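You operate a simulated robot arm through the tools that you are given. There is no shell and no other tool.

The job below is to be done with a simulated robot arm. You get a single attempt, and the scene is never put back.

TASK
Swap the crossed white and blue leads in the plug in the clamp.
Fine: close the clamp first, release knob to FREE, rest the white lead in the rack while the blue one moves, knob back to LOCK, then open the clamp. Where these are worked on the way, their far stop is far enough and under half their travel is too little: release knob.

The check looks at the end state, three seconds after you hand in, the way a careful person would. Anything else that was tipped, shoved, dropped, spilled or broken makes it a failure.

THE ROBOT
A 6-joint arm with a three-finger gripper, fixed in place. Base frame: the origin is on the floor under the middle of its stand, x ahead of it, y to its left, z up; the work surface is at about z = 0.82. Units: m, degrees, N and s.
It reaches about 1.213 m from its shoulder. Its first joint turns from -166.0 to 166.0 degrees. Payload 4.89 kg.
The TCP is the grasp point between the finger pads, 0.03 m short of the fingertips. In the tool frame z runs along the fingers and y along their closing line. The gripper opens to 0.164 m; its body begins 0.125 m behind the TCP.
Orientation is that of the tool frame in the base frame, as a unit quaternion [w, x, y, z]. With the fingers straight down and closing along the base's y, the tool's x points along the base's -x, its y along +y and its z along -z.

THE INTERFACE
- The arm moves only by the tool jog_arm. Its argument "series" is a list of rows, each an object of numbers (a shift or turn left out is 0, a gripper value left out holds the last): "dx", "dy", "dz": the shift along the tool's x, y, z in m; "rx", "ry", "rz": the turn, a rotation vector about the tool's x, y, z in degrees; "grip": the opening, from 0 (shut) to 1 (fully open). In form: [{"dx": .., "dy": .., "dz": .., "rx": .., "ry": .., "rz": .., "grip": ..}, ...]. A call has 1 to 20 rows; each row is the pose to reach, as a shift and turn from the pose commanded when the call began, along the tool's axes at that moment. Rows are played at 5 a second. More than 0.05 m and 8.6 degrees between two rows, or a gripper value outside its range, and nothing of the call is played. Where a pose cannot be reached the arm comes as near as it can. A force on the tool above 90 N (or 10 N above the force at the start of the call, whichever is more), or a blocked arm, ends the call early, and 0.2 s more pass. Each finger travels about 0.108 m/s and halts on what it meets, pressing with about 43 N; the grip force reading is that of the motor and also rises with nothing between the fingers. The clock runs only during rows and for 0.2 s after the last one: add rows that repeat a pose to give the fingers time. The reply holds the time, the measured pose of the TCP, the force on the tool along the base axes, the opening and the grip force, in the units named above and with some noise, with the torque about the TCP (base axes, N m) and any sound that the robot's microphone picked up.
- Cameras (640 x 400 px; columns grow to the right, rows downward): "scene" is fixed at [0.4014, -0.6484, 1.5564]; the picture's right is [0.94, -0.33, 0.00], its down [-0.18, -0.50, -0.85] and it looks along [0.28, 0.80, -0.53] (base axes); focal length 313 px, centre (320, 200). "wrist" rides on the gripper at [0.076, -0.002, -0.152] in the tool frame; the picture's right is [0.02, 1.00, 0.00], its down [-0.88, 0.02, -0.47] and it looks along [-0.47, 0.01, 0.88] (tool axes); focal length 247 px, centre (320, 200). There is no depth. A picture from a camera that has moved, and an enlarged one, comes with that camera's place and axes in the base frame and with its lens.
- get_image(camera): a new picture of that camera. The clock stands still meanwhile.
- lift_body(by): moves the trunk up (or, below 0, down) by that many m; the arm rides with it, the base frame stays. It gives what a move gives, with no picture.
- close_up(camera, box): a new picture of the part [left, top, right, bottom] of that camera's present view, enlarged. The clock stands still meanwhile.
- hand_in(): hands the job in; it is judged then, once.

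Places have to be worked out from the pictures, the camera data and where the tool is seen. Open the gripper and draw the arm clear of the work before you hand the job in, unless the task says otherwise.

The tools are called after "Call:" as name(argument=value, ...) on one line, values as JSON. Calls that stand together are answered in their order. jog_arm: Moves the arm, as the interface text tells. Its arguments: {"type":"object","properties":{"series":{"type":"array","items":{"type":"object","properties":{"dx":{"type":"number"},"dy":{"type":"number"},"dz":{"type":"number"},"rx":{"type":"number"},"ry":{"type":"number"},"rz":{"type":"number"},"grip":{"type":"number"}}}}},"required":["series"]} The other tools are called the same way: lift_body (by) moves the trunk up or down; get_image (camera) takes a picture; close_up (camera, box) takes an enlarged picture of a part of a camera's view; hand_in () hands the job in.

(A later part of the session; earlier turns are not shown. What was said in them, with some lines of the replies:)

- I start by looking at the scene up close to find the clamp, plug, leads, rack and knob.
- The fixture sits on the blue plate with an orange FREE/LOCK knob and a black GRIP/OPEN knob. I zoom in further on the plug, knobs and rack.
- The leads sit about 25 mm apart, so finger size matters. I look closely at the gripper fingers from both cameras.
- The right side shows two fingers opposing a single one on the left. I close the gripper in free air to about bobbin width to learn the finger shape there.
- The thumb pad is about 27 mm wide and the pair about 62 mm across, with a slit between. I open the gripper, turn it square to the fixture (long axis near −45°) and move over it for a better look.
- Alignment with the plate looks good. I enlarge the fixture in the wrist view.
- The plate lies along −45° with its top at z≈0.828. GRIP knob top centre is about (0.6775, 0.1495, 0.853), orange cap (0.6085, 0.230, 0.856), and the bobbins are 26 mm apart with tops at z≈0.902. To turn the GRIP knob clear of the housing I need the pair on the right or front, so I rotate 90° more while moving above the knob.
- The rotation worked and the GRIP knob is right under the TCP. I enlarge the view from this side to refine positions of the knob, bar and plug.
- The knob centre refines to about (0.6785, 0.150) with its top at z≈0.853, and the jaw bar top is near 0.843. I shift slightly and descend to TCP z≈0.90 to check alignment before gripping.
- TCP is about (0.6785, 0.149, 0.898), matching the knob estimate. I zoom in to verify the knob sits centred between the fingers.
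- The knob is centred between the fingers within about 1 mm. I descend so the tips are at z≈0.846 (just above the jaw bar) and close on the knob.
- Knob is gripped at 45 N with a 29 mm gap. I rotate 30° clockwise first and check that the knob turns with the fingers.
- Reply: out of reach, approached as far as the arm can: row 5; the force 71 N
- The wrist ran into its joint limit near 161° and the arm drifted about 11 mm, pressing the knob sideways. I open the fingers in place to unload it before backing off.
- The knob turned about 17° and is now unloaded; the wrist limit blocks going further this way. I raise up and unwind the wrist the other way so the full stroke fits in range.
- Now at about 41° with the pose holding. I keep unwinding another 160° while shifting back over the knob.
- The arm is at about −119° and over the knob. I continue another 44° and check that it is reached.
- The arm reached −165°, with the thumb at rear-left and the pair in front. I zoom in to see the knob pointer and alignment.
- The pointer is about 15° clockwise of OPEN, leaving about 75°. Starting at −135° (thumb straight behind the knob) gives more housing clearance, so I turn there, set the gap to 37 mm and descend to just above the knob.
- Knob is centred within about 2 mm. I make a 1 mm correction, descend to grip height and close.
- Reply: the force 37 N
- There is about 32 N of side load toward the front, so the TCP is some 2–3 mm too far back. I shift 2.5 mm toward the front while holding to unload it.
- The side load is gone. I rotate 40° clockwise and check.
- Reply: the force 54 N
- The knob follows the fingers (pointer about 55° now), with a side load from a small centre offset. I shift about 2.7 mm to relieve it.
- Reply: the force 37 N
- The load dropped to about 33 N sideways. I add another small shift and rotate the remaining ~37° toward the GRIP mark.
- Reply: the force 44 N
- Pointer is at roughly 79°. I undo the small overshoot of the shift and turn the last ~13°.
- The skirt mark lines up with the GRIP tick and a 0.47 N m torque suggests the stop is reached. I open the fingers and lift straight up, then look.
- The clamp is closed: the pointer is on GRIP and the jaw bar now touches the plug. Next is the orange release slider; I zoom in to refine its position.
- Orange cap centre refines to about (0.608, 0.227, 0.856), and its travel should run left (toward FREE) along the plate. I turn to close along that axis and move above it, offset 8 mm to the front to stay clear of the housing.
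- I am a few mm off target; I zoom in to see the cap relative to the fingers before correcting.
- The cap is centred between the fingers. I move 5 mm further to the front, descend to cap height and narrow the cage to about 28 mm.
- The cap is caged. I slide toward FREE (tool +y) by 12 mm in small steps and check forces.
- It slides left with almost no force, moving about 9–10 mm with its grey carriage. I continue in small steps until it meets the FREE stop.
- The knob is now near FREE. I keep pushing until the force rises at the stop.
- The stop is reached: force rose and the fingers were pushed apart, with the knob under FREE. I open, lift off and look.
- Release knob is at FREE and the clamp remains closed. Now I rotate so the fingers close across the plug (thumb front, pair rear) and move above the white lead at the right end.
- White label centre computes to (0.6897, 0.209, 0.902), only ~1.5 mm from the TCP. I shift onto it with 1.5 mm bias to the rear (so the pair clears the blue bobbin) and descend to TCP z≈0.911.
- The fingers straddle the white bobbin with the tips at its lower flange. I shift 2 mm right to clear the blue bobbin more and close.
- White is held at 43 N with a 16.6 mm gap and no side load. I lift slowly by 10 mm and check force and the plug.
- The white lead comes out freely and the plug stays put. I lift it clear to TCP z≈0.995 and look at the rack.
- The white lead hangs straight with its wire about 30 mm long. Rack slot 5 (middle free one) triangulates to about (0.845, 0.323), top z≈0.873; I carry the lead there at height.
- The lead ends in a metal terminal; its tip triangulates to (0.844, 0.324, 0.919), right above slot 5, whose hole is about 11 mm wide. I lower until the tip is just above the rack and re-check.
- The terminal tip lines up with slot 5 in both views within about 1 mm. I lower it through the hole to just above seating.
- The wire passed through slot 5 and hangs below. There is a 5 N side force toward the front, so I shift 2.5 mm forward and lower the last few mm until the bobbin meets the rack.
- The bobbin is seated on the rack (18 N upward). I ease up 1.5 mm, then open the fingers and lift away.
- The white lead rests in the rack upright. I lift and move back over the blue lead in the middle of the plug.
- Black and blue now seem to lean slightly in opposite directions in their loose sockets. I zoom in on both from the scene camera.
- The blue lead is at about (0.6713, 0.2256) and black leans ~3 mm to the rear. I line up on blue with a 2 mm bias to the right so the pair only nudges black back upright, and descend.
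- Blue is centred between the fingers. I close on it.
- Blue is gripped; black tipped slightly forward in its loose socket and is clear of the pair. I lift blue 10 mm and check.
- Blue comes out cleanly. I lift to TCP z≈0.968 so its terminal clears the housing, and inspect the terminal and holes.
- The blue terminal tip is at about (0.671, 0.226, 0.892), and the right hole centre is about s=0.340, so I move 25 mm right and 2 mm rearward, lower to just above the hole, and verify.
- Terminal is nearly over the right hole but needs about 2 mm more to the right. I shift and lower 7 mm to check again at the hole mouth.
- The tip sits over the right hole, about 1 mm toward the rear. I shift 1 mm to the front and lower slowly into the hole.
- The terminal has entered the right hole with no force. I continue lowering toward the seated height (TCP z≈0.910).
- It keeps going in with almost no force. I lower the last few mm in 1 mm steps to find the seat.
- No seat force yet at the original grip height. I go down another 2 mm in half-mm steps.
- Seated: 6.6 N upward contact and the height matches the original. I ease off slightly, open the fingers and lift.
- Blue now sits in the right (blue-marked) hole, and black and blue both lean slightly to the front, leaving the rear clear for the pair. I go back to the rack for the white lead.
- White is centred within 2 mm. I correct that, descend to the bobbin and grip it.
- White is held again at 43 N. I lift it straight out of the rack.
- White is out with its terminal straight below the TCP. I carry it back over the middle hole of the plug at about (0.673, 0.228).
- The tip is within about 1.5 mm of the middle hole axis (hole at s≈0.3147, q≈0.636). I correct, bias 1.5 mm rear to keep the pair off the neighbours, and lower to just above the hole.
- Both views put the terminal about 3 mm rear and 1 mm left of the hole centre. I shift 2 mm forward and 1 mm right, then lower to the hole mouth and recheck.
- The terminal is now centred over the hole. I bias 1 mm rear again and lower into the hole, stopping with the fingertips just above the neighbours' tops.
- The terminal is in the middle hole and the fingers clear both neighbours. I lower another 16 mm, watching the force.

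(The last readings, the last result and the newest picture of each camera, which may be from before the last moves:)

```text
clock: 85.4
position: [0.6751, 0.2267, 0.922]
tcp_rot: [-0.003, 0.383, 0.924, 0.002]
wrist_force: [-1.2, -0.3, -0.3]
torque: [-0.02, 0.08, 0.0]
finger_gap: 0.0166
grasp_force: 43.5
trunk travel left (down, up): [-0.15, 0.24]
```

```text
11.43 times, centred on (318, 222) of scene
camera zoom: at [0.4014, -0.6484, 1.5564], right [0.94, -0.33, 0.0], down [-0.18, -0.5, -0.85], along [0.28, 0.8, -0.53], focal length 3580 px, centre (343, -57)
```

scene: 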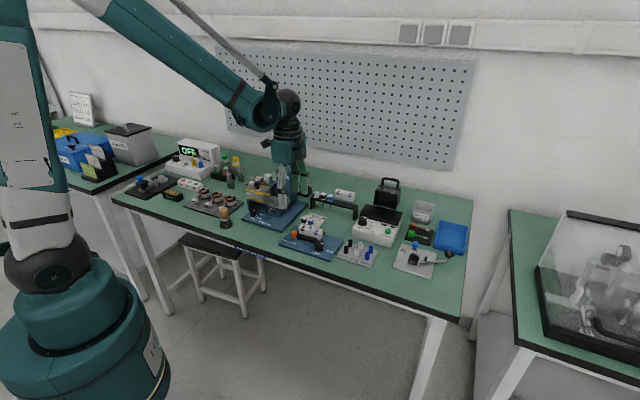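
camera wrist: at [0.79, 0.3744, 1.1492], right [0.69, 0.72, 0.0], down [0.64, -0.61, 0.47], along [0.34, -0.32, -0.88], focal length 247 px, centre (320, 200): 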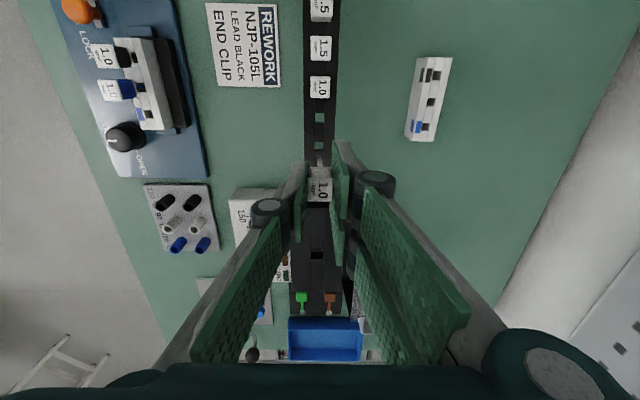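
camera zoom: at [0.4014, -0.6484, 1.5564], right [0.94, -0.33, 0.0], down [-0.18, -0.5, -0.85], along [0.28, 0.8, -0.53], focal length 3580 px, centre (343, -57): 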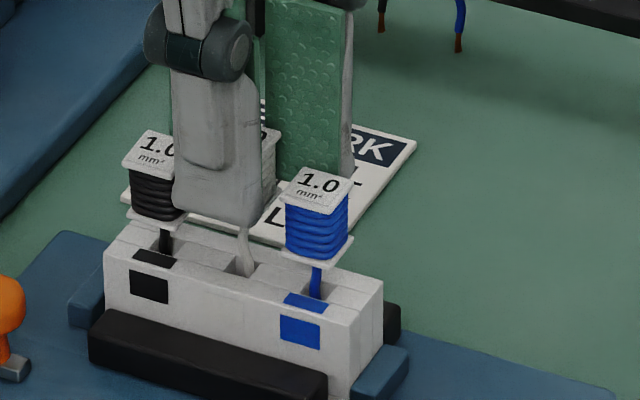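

Going in with no force and neighbours undisturbed. I lower the final ~10 mm to the seat.

Call:
jog_arm(series=[{"dz": 0.0025}, {"dz": 0.005}, {"dz": 0.0075}, {"dz": 0.009}, {"dz": 0.01}, {"dz": 0.01}])

Call:
close_up(camera="wrist", box=[260, 90, 380, 210])

Call:
close_up(camera="scene", box=[298, 205, 338, 240])

```text
clock: 86.8
position: [0.6741, 0.2263, 0.9129]
tcp_rot: [-0.002, 0.383, 0.924, 0.004]
wrist_force: [1.4, 0.2, 9.9]
torque: [0.0, -0.17, 0.05]
finger_gap: 0.0168
grasp_force: 43.1
trunk travel left (down, up): [-0.15, 0.24]
```

```text
3.33 times, centred on (320, 150) of wrist
camera zoom: at [0.6189, 0.2788, 1.0645], right [0.69, 0.72, 0.0], down [0.64, -0.61, 0.47], along [0.34, -0.32, -0.88], focal length 823 px, centre (320, 367)
```

zoom: 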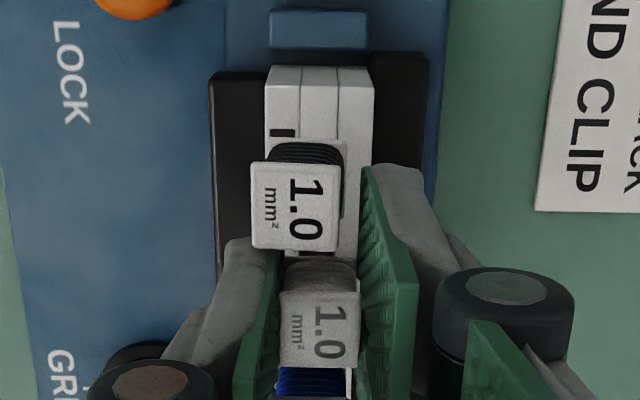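

```text
11.43 times, centred on (318, 222) of scene
camera zoom: at [0.4014, -0.6484, 1.5564], right [0.94, -0.33, 0.0], down [-0.18, -0.5, -0.85], along [0.28, 0.8, -0.53], focal length 3580 px, centre (343, -57)
```

zoom: 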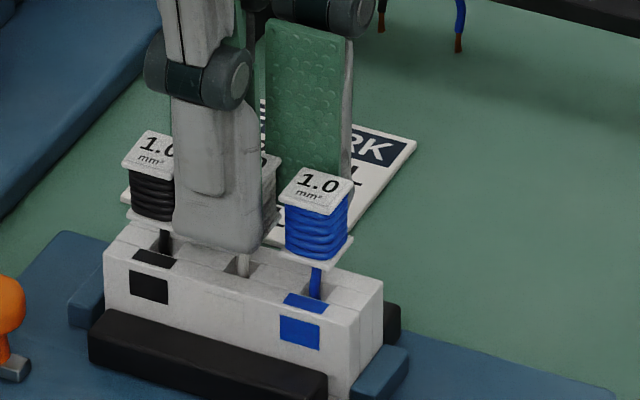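

Seated: 9.9 N contact at the expected height. I ease off, open and lift.

Call:
jog_arm(series=[{"dz": -0.001}, {"dz": -0.001, "grip": 0.14}, {"dz": -0.001, "grip": 0.2}, {"dz": -0.001, "grip": 0.25}, {"dz": -0.001, "grip": 0.25}, {"dz": -0.03, "grip": 0.25}, {"dz": -0.06}, {"dz": -0.087}, {"dz": -0.087}])

Call:
close_up(camera="wrist", box=[250, 70, 390, 210])

Call:
close_up(camera="scene", box=[290, 200, 340, 245])

```text
clock: 88.8
position: [0.674, 0.2239, 1.0018]
tcp_rot: [-0.001, 0.383, 0.924, 0.004]
wrist_force: [-1.0, 0.3, 0.0]
torque: [-0.02, -0.07, 0.0]
finger_gap: 0.0411
grasp_force: 0.0
trunk travel left (down, up): [-0.15, 0.24]
```

```text
2.86 times, centred on (320, 140) of wrist
camera zoom: at [0.619, 0.2771, 1.153], right [0.69, 0.72, 0.0], down [0.64, -0.61, 0.47], along [0.34, -0.32, -0.88], focal length 706 px, centre (320, 371)
```

zoom: 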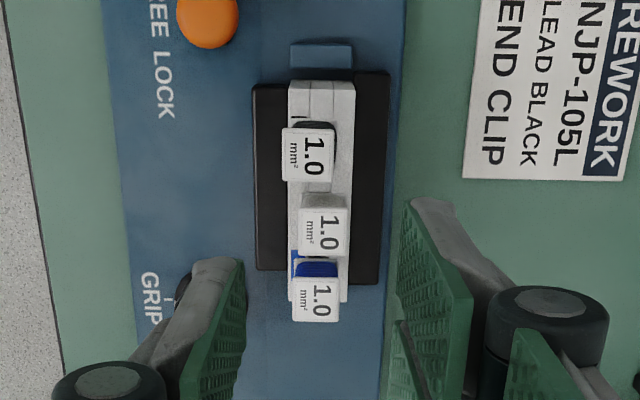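

```text
8.89 times, centred on (315, 222) of scene
camera zoom: at [0.4014, -0.6484, 1.5564], right [0.94, -0.33, 0.0], down [-0.18, -0.5, -0.85], along [0.28, 0.8, -0.53], focal length 2785 px, centre (364, 0)
```

zoom: 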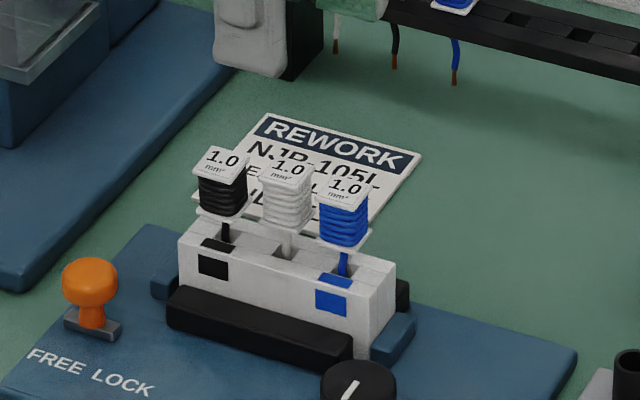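

All three leads are in place: black left, white middle, blue right, at matching heights. Next the release knob back to LOCK: its cap is now at about (0.595, 0.242). I rotate −90° and move above it.

Call:
jog_arm(series=[{"dx": 0.0055, "dy": -0.0046, "rz": -7.5}, {"dx": 0.0111, "dy": -0.0092, "rz": -15}, {"dx": 0.0166, "dy": -0.0138, "rz": -22.5}, {"dx": 0.0222, "dy": -0.0184, "rz": -30}, {"dx": 0.0277, "dy": -0.023, "rz": -37.5}, {"dx": 0.0333, "dy": -0.0276, "rz": -45}, {"dx": 0.0388, "dy": -0.0323, "rz": -52.5}, {"dx": 0.0444, "dy": -0.0369, "rz": -60}, {"dx": 0.05, "dy": -0.0415, "rz": -67.5}, {"dx": 0.0555, "dy": -0.0461, "rz": -75}, {"dx": 0.061, "dy": -0.0507, "rz": -82.5}, {"dx": 0.0666, "dy": -0.0553, "rz": -90}, {"dx": 0.0666, "dy": -0.0553, "rz": -90}, {"dx": 0.0666, "dy": -0.0553, "dz": 0.03, "rz": -90}, {"dx": 0.0666, "dy": -0.0553, "dz": 0.06, "rz": -90}, {"dx": 0.0666, "dy": -0.0553, "dz": 0.085, "rz": -90}, {"dx": 0.0666, "dy": -0.0553, "dz": 0.085, "rz": -90}])

Call:
close_up(camera="wrist", box=[240, 90, 400, 230])

Call:
close_up(camera="scene", box=[275, 200, 335, 255])

```text
clock: 92.4
position: [0.5878, 0.2369, 0.9127]
tcp_rot: [0.0, -0.383, 0.924, 0.004]
wrist_force: [-0.1, -0.2, 1.3]
torque: [-0.01, 0.02, 0.01]
finger_gap: 0.0409
grasp_force: 0.1
trunk travel left (down, up): [-0.15, 0.24]
```

```text
2.86 times, centred on (320, 160) of wrist
camera zoom: at [0.5343, 0.1807, 1.0654], right [-0.72, 0.69, 0.01], down [0.61, 0.63, 0.48], along [0.33, 0.35, -0.88], focal length 706 px, centre (320, 314)
```

zoom: 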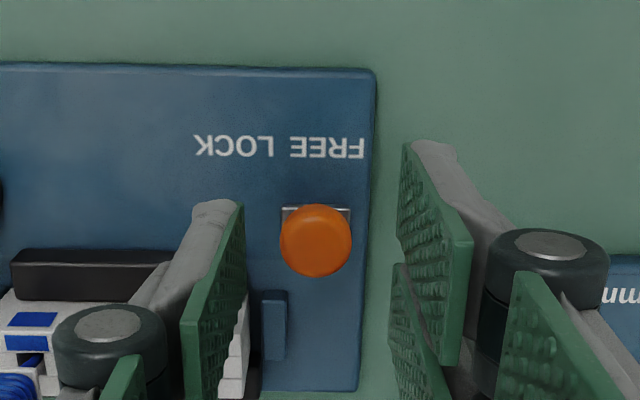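

```text
7.27 times, centred on (305, 228) of scene
camera zoom: at [0.4014, -0.6484, 1.5564], right [0.94, -0.33, 0.0], down [-0.18, -0.5, -0.85], along [0.28, 0.8, -0.53], focal length 2278 px, centre (429, 0)
```

zoom: 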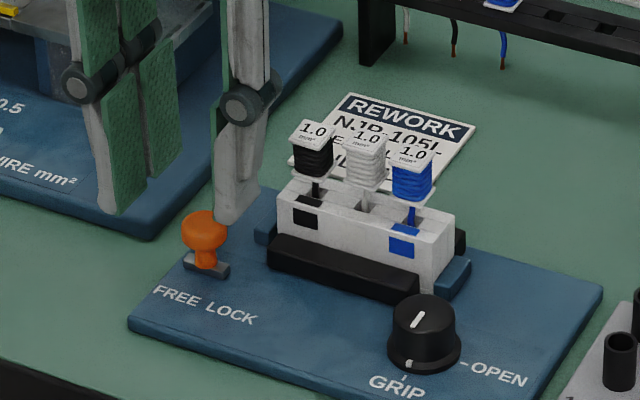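

The cap sits centred and I am 7 mm to its front, as wanted. I descend to cap height and narrow the cage.

Call:
jog_arm(series=[{"dz": 0.012}, {"dz": 0.024}, {"dz": 0.036}, {"dz": 0.036}, {"dz": 0.036, "grip": 0.17}, {"dz": 0.036, "grip": 0.17}])

Call:
close_up(camera="wrist", box=[250, 110, 400, 230])

```text
clock: 93.8
position: [0.5888, 0.2361, 0.8795]
tcp_rot: [0.001, -0.382, 0.924, 0.003]
wrist_force: [0.1, -0.1, 0.1]
torque: [-0.02, 0.02, -0.03]
finger_gap: 0.028
grasp_force: 0.0
trunk travel left (down, up): [-0.15, 0.24]
```

```text
3.33 times, centred on (325, 170) of wrist
camera zoom: at [0.5346, 0.1803, 1.03], right [-0.72, 0.69, 0.01], down [0.61, 0.63, 0.48], along [0.33, 0.35, -0.88], focal length 823 px, centre (303, 300)
```

zoom: 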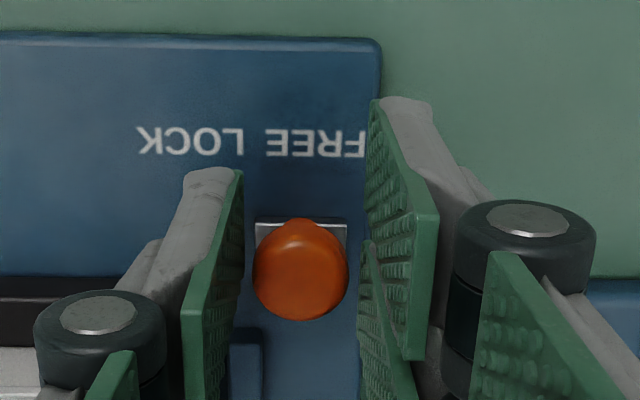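

The cap is caged again. I slide it right toward LOCK by 14 mm first.

Call:
jog_arm(series=[{"dy": -0.003}, {"dy": -0.006}, {"dy": -0.009}, {"dy": -0.012}, {"dy": -0.014}, {"dy": -0.014}])

Call:
close_up(camera="wrist", box=[250, 110, 400, 230])

```text
clock: 95.2
position: [0.5978, 0.2237, 0.8773]
tcp_rot: [0.0, -0.383, 0.924, 0.004]
wrist_force: [0.2, 0.3, 0.0]
torque: [0.02, 0.0, -0.05]
finger_gap: 0.0276
grasp_force: 0.1
trunk travel left (down, up): [-0.15, 0.24]
```

```text
3.33 times, centred on (325, 170) of wrist
camera zoom: at [0.5446, 0.1692, 1.0301], right [-0.72, 0.69, 0.01], down [0.61, 0.63, 0.48], along [0.33, 0.35, -0.88], focal length 823 px, centre (303, 300)
```

zoom: 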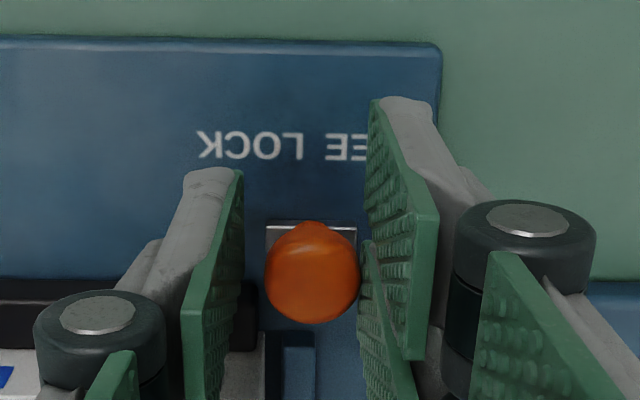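

The knob follows smoothly. I keep pushing toward LOCK until the stop force appears.

Call:
jog_arm(series=[{"dy": -0.003}, {"dy": -0.006}, {"dy": -0.008}, {"dy": -0.01}, {"dy": -0.01}])

Call:
close_up(camera="wrist", box=[250, 110, 400, 230])

```text
clock: 96.4
position: [0.6049, 0.2186, 0.8797]
tcp_rot: [0.001, -0.383, 0.924, 0.004]
wrist_force: [-2.0, 3.1, 2.3]
torque: [0.14, 0.04, 0.06]
finger_gap: 0.0292
grasp_force: 1.6
trunk travel left (down, up): [-0.15, 0.24]
```

```text
3.33 times, centred on (325, 170) of wrist
camera zoom: at [0.5515, 0.1632, 1.0302], right [-0.72, 0.69, 0.01], down [0.61, 0.63, 0.48], along [0.33, 0.35, -0.88], focal length 823 px, centre (303, 300)
```

zoom: 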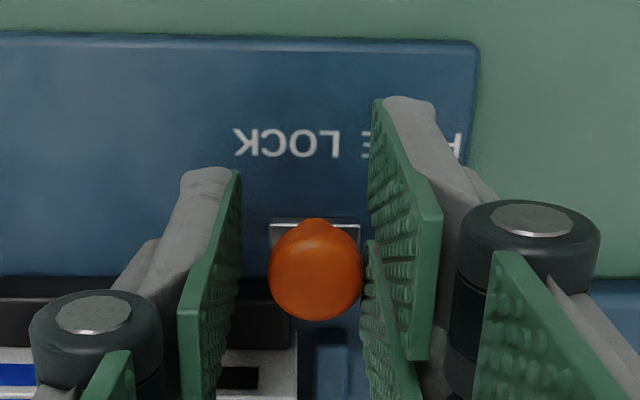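

The stop is just being touched (finger gap starting to open). I push 3 mm more to be certain it is fully at LOCK.

Call:
jog_arm(series=[{"dy": -0.0015}, {"dy": -0.003}, {"dy": -0.003}])

Call:
close_up(camera="wrist", box=[250, 110, 400, 230])

```text
clock: 97.2
position: [0.6059, 0.216, 0.879]
tcp_rot: [0.002, -0.382, 0.924, 0.004]
wrist_force: [-4.9, 12.7, 1.7]
torque: [0.38, 0.15, 0.08]
finger_gap: 0.0331
grasp_force: 6.4
trunk travel left (down, up): [-0.15, 0.24]
```

```text
3.33 times, centred on (325, 170) of wrist
camera zoom: at [0.5531, 0.1611, 1.0299], right [-0.72, 0.69, 0.01], down [0.61, 0.63, 0.48], along [0.33, 0.35, -0.88], focal length 823 px, centre (303, 300)
```

zoom: 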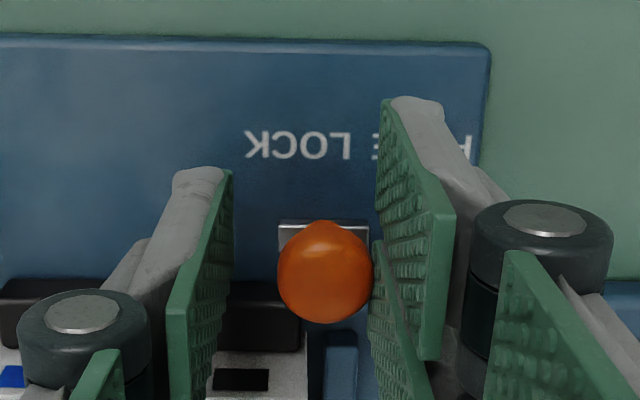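

The slider is firmly at the LOCK stop. I back off, open and lift clear.

Call:
jog_arm(series=[{"dy": 0.003, "grip": 0.3}, {"dy": 0.004, "grip": 0.3}, {"dy": 0.004, "grip": 0.3}, {"dy": 0.004, "dz": -0.03}, {"dy": 0.004, "dz": -0.06}, {"dy": 0.004, "dz": -0.09}, {"dy": 0.004, "dz": -0.12}, {"dy": 0.004, "dz": -0.12}])

Call:
close_up(camera="scene", box=[280, 200, 340, 255])

Call:
close_up(camera="wrist", box=[170, 80, 360, 230])

```text
clock: 99.0
position: [0.6034, 0.2206, 0.9973]
tcp_rot: [0.0, -0.383, 0.924, 0.004]
wrist_force: [0.2, 1.2, 0.5]
torque: [0.02, -0.07, 0.02]
finger_gap: 0.0491
grasp_force: 0.1
trunk travel left (down, up): [-0.15, 0.24]
```

```text
7.27 times, centred on (310, 228) of scene
camera zoom: at [0.4014, -0.6484, 1.5564], right [0.94, -0.33, 0.0], down [-0.18, -0.5, -0.85], along [0.28, 0.8, -0.53], focal length 2278 px, centre (393, 0)
```

zoom: 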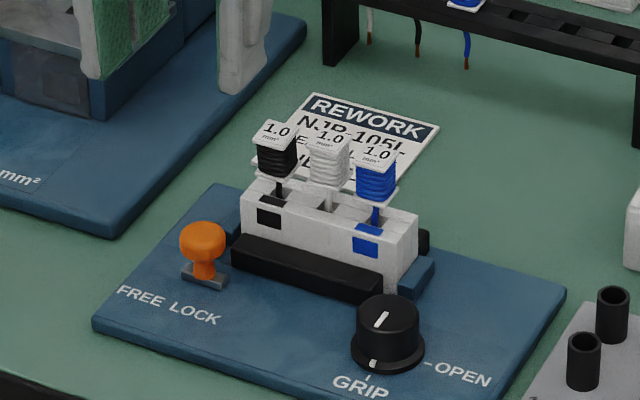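

```text
2.67 times, centred on (265, 155) of wrist
camera zoom: at [0.5499, 0.1645, 1.1498], right [-0.72, 0.69, 0.01], down [0.61, 0.63, 0.48], along [0.33, 0.35, -0.88], focal length 659 px, centre (467, 320)
```

zoom: 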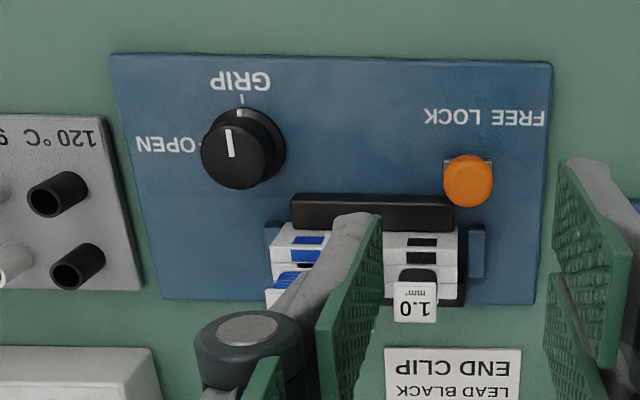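

LOCK is set and the leads look right. Now I go back to the GRIP knob at about −57° to turn it counter-clockwise to OPEN; I move above it first.

Call:
jog_arm(series=[{"dx": -0.0007, "dy": -0.021, "rz": -3, "grip": 0.26}, {"dx": -0.0014, "dy": -0.042, "rz": -6}, {"dx": -0.002, "dy": -0.063, "rz": -9}, {"dx": -0.0027, "dy": -0.084, "rz": -12}, {"dx": -0.0034, "dy": -0.1047, "rz": -12}, {"dx": -0.0034, "dy": -0.1047, "rz": -12}, {"dx": -0.0034, "dy": -0.1047, "dz": 0.03, "rz": -12}, {"dx": -0.0034, "dy": -0.1047, "dz": 0.06, "rz": -12}, {"dx": -0.0034, "dy": -0.1047, "dz": 0.093, "rz": -12}, {"dx": -0.0034, "dy": -0.1047, "dz": 0.093, "rz": -12}, {"dx": -0.0034, "dy": -0.1047, "dz": 0.093, "rz": -12}])

Call:
close_up(camera="wrist", box=[230, 80, 410, 230])

Call:
close_up(camera="scene", box=[285, 200, 350, 260])

```text
clock: 101.4
position: [0.6829, 0.1445, 0.9075]
tcp_rot: [0.001, -0.477, 0.879, 0.003]
wrist_force: [0.0, 0.2, -0.2]
torque: [-0.03, 0.02, 0.01]
finger_gap: 0.0426
grasp_force: 0.1
trunk travel left (down, up): [-0.15, 0.24]
```

```text
2.67 times, centred on (320, 155) of wrist
camera zoom: at [0.6424, 0.079, 1.0583], right [-0.85, 0.53, 0.01], down [0.46, 0.75, 0.48], along [0.25, 0.41, -0.88], focal length 659 px, centre (320, 320)
```

zoom: 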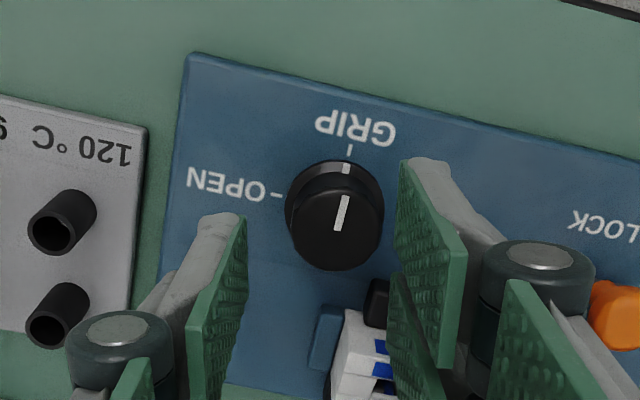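

```text
6.67 times, centred on (318, 230) of scene
camera zoom: at [0.4014, -0.6484, 1.5564], right [0.94, -0.33, 0.0], down [-0.18, -0.5, -0.85], along [0.28, 0.8, -0.53], focal length 2089 px, centre (337, 0)
```

zoom: 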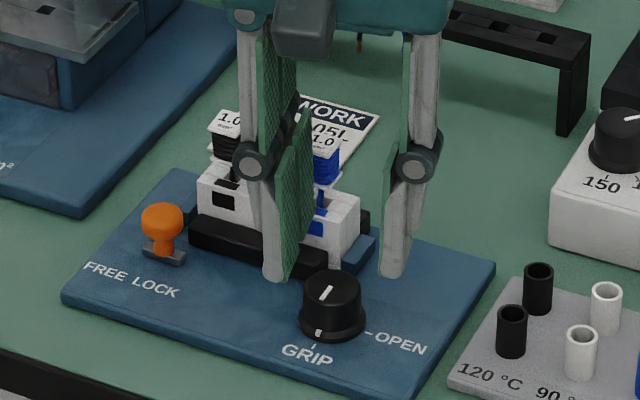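

The knob is about 5 mm to the pair side of the TCP. I correct that, wait to settle, and descend to grip height with the fingers open.

Call:
jog_arm(series=[{"dx": -0.0007, "dy": 0.005}, {"dx": -0.0007, "dy": 0.005}, {"dx": -0.0007, "dy": 0.005, "dz": 0.015}, {"dx": -0.0007, "dy": 0.005, "dz": 0.029}, {"dx": -0.0007, "dy": 0.005, "dz": 0.029}, {"dx": -0.0007, "dy": 0.005, "dz": 0.029}])

Call:
close_up(camera="wrist", box=[230, 100, 410, 230])

```text
clock: 102.8
position: [0.6775, 0.1499, 0.8757]
tcp_rot: [0.001, -0.478, 0.878, 0.004]
wrist_force: [0.4, -0.5, -0.2]
torque: [0.01, 0.01, 0.03]
finger_gap: 0.0425
grasp_force: 0.0
trunk travel left (down, up): [-0.15, 0.24]
```

```text
3.08 times, centred on (320, 165) of wrist
camera zoom: at [0.6368, 0.0844, 1.0277], right [-0.85, 0.53, 0.01], down [0.46, 0.75, 0.48], along [0.25, 0.41, -0.88], focal length 760 px, centre (320, 308)
```

zoom: 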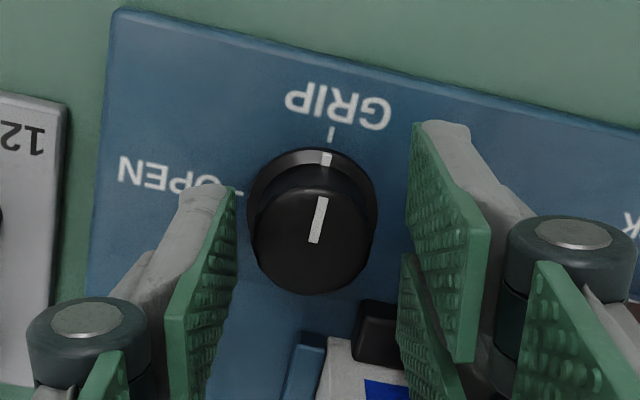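

The knob is now about 2 mm toward the thumb. I shift 2 mm back, then close and read the side load.

Call:
jog_arm(series=[{"dy": -0.002, "dz": -0.001}, {"dy": -0.002, "dz": -0.001}, {"dy": -0.002, "dz": -0.001, "grip": 0.12}, {"dy": -0.002, "dz": -0.001, "grip": 0.12}, {"dy": -0.002, "dz": -0.001, "grip": 0.12}, {"dy": -0.002, "dz": -0.001, "grip": 0.12}])

```text
clock: 104.2
position: [0.6799, 0.1485, 0.8771]
tcp_rot: [0.001, -0.477, 0.879, 0.004]
wrist_force: [8.0, -5.1, 0.2]
torque: [-0.24, -0.24, 0.01]
finger_gap: 0.0288
grasp_force: 45.1
trunk travel left (down, up): [-0.15, 0.24]
```

Gripped with only ~9 N side load. I turn counter-clockwise 30° and check.

Call:
jog_arm(series=[{"dy": -0.0007, "rz": -6}, {"dy": -0.0007, "rz": -12}, {"dy": -0.0007, "rz": -18}, {"dy": -0.0007, "rz": -24}, {"dy": -0.0007, "rz": -30}])

Call:
close_up(camera="wrist", box=[230, 100, 410, 230])

```text
clock: 105.4
position: [0.6789, 0.1498, 0.8772]
tcp_rot: [0.002, -0.689, 0.724, 0.003]
wrist_force: [-5.0, 1.8, -8.8]
torque: [0.43, 0.2, 0.02]
finger_gap: 0.0289
grasp_force: 44.5
trunk travel left (down, up): [-0.15, 0.24]
```

```text
3.08 times, centred on (320, 165) of wrist
camera zoom: at [0.6765, 0.0719, 1.028], right [-1.0, 0.03, 0.0], down [0.03, 0.88, 0.48], along [0.01, 0.48, -0.88], focal length 760 px, centre (320, 308)
```

zoom: 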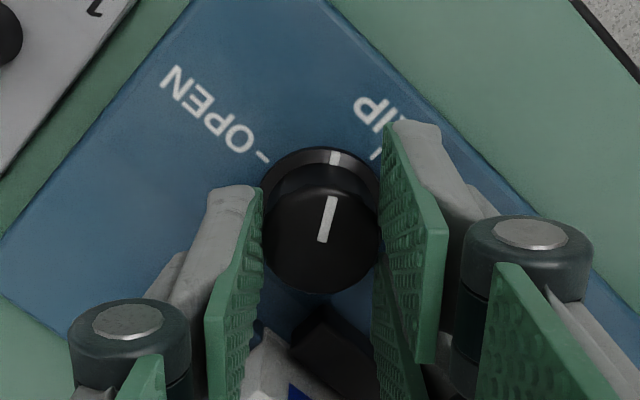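

The knob turns with the fingers and forces stay small. I continue another 42°.

Call:
jog_arm(series=[{"rz": -6}, {"rz": -12}, {"rz": -18}, {"rz": -24}, {"rz": -30}, {"rz": -36}, {"rz": -42}])

Call:
close_up(camera="wrist", box=[230, 100, 410, 230])

```text
clock: 107.0
position: [0.6791, 0.1482, 0.8771]
tcp_rot: [-0.003, 0.903, -0.429, -0.003]
wrist_force: [-18.4, 4.8, 8.9]
torque: [0.31, 0.78, 0.0]
finger_gap: 0.0288
grasp_force: 45.4
trunk travel left (down, up): [-0.15, 0.24]
```

```text
3.08 times, centred on (320, 165) of wrist
camera zoom: at [0.7276, 0.0898, 1.0282], right [-0.76, -0.65, 0.0], down [-0.57, 0.67, 0.48], along [-0.31, 0.37, -0.88], focal length 760 px, centre (320, 308)
```

zoom: 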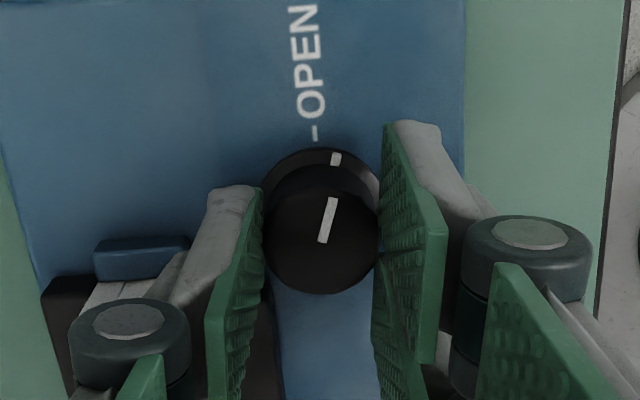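

About 72° done; I turn the remaining ~20° to OPEN.

Call:
jog_arm(series=[{"rz": -5}, {"rz": -10}, {"rz": -15}, {"rz": -19}, {"rz": -19}])

Call:
close_up(camera="wrist", box=[230, 100, 410, 230])

Call:
close_up(camera="scene", box=[285, 200, 350, 260])

```text
clock: 108.2
position: [0.679, 0.1483, 0.8762]
tcp_rot: [-0.004, 0.961, -0.276, -0.002]
wrist_force: [-24.9, 13.9, 3.3]
torque: [0.45, 0.74, -0.19]
finger_gap: 0.0286
grasp_force: 45.2
trunk travel left (down, up): [-0.15, 0.24]
```

```text
3.08 times, centred on (320, 165) of wrist
camera zoom: at [0.744, 0.1089, 1.0283], right [-0.51, -0.86, -0.01], down [-0.76, 0.45, 0.48], along [-0.41, 0.25, -0.88], focal length 760 px, centre (320, 308)
```

zoom: 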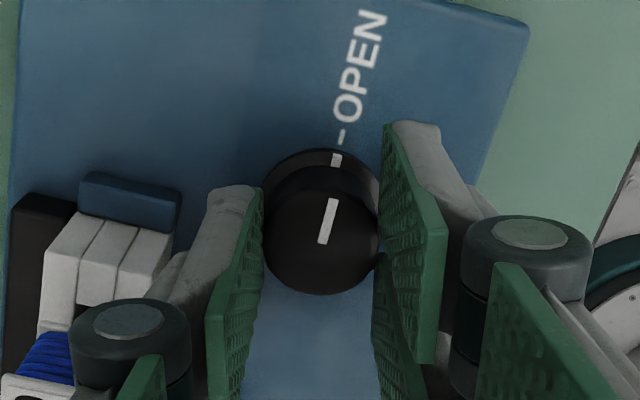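

```text
6.67 times, centred on (318, 230) of scene
camera zoom: at [0.4014, -0.6484, 1.5564], right [0.94, -0.33, 0.0], down [-0.18, -0.5, -0.85], along [0.28, 0.8, -0.53], focal length 2089 px, centre (337, 0)
```

zoom: 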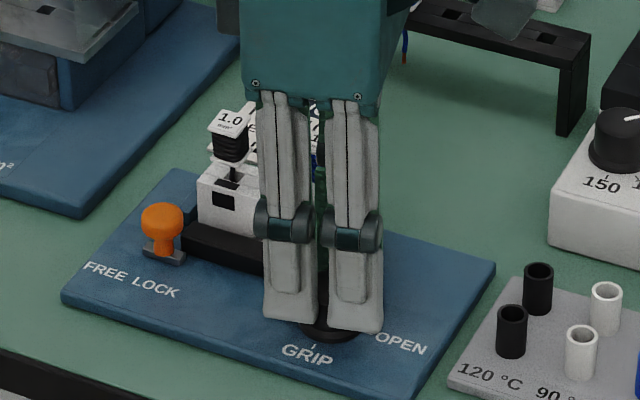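

The marker lines up with the OPEN dash and torque is beginning to rise. I add 3° to be certain the stop is reached.

Call:
jog_arm(series=[{"rz": -3}, {"rz": -3}])

```text
clock: 108.8
position: [0.6791, 0.149, 0.8768]
tcp_rot: [-0.003, 0.968, -0.252, -0.001]
wrist_force: [-26.1, 10.5, -2.9]
torque: [0.15, 0.52, -0.85]
finger_gap: 0.0287
grasp_force: 44.9
trunk travel left (down, up): [-0.15, 0.24]
```

Torque of −0.85 N m confirms the OPEN stop. I relax 2° back, open just enough to clear the knob (keeping off the housing) and lift straight up.

Call:
jog_arm(series=[{"rz": 2}, {"rz": 2, "grip": 0.2}, {"rz": 2, "grip": 0.21}, {"rz": 2, "grip": 0.215}, {"rz": 2, "dz": -0.015, "grip": 0.215}, {"rz": 2, "dz": -0.04}, {"rz": 2, "dz": -0.07}, {"rz": 2, "dz": -0.1}, {"rz": 2, "dz": -0.13}, {"rz": 2, "dz": -0.13}])

Call:
close_up(camera="scene", box=[280, 200, 345, 260])

Call:
get_image(camera="wrist")

```text
clock: 111.0
position: [0.6782, 0.1454, 1.0078]
tcp_rot: [-0.004, 0.964, -0.267, -0.003]
wrist_force: [-0.4, -0.2, 1.3]
torque: [0.01, -0.02, 0.02]
finger_gap: 0.0351
grasp_force: 0.0
trunk travel left (down, up): [-0.15, 0.24]
```

```text
6.67 times, centred on (312, 230) of scene
camera zoom: at [0.4014, -0.6484, 1.5564], right [0.94, -0.33, 0.0], down [-0.18, -0.5, -0.85], along [0.28, 0.8, -0.53], focal length 2089 px, centre (370, 0)
```

zoom: 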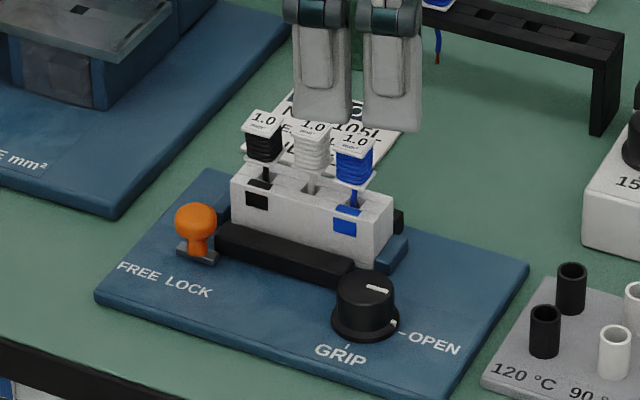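

```text
taken
camera wrist: at [0.7449, 0.1069, 1.1583], right [-0.5, -0.87, -0.01], down [-0.76, 0.43, 0.48], along [-0.41, 0.24, -0.88], focal length 247 px, centre (320, 200)
```

wrist: 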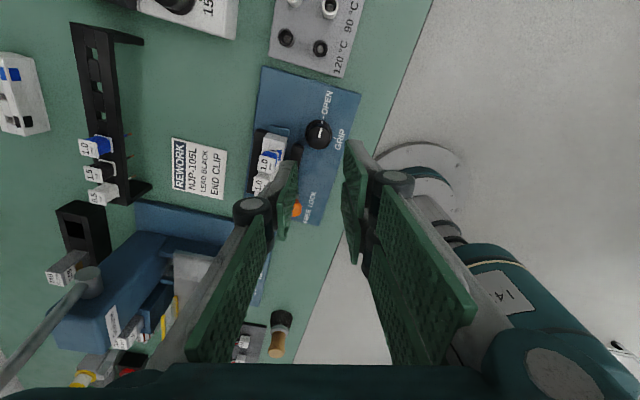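

Clamp open, slider at LOCK, and leads in order. I open the gripper and withdraw up and back toward the robot, clear of the work.

Call:
jog_arm(series=[{"dz": -0.03}, {"dz": -0.06, "grip": 0.5}, {"dz": -0.09, "grip": 0.8}, {"dz": -0.12, "grip": 1.0}, {"dx": -0.02, "dy": 0.02, "dz": -0.13}, {"dx": -0.045, "dy": 0.04, "dz": -0.13}, {"dx": -0.07, "dy": 0.06, "dz": -0.13}, {"dx": -0.095, "dy": 0.08, "dz": -0.13}, {"dx": -0.12, "dy": 0.1, "dz": -0.13}, {"dx": -0.145, "dy": 0.12, "dz": -0.13}, {"dx": -0.145, "dy": 0.12, "dz": -0.13}])

Call:
get_image(camera="scene")

Call:
close_up(camera="scene", box=[284, 205, 340, 240])

Call:
close_up(camera="scene", box=[280, 225, 344, 265])

Call:
close_up(camera="scene", box=[230, 140, 390, 270])

```text
clock: 113.4
position: [0.4941, 0.1187, 1.1377]
tcp_rot: [-0.003, 0.964, -0.267, -0.002]
wrist_force: [-0.3, 0.0, 0.2]
torque: [0.0, -0.07, -0.02]
finger_gap: 0.164
grasp_force: 0.1
trunk travel left (down, up): [-0.15, 0.24]
```

```text
taken
```

scene: 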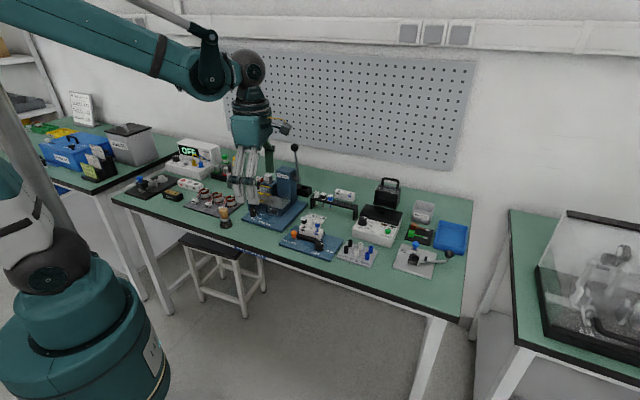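

```text
11.43 times, centred on (312, 222) of scene
camera zoom: at [0.4014, -0.6484, 1.5564], right [0.94, -0.33, 0.0], down [-0.18, -0.5, -0.85], along [0.28, 0.8, -0.53], focal length 3580 px, centre (411, -57)
```

zoom: 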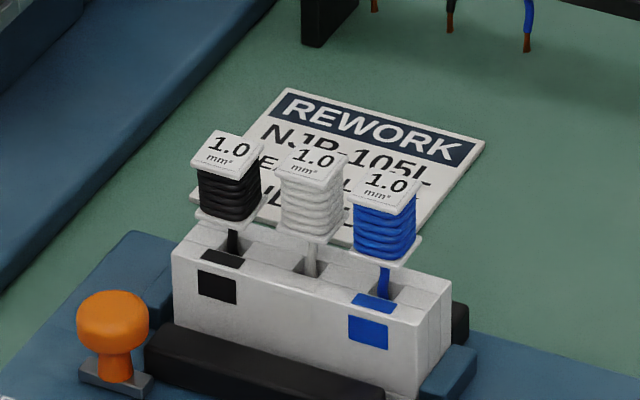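

```text
10.00 times, centred on (312, 245) of scene
camera zoom: at [0.4014, -0.6484, 1.5564], right [0.94, -0.33, 0.0], down [-0.18, -0.5, -0.85], along [0.28, 0.8, -0.53], focal length 3133 px, centre (400, -250)
```

zoom: 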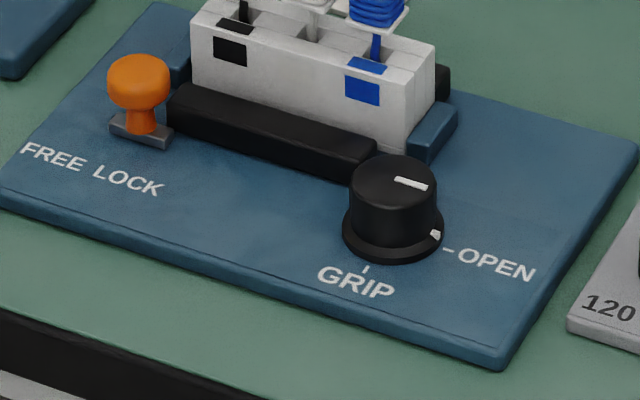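

```text
3.08 times, centred on (310, 205) of scene
camera zoom: at [0.4014, -0.6484, 1.5564], right [0.94, -0.33, 0.0], down [-0.18, -0.5, -0.85], along [0.28, 0.8, -0.53], focal length 964 px, centre (351, 185)
```

zoom: 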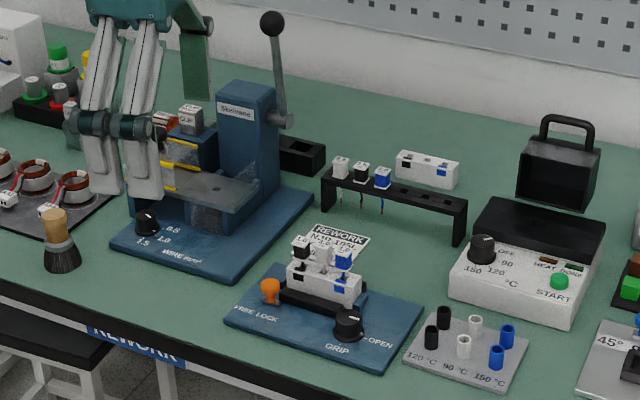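

Final views show black left, white middle and blue in the blue-marked hole, all at equal height. The slider is at LOCK, the clamp knob at OPEN, the rack has its original three leads, and nothing else has moved. The plug has slid about 2 mm within its nest. The gripper is open and clear, so I hand in.

Call:
hand_in()

```text
The job is handed in.
```

The white and blue leads are swapped: black is still in the left hole, white is in the middle, and blue is in the blue-marked right hole. I handed the job in and don't have the verdict yet.

- **Order:** I worked in the order you gave. I closed the clamp and slid the release knob to its FREE stop. The white lead then went into the rack while blue moved to the right hole, and after that white went into the middle. Finally I set the knob back to its LOCK stop and opened the clamp.
- **End state:** All three leads sit at matching heights. The release knob is at LOCK and the clamp knob is at OPEN. The rack holds only its original three leads. The gripper is open and drawn clear.
- **First try at the clamp knob:** The wrist hit its joint limit after about 17° and pressed sideways on the knob with roughly 70 N. I released it and finished the turn from another angle, and the knob has since turned to both stops normally.
- **Small shifts:** The plug has moved about 2 mm to the right within its nest. The leads wobbled in their sockets while the knob was at FREE, and black and white still lean a few mm in opposite directions.
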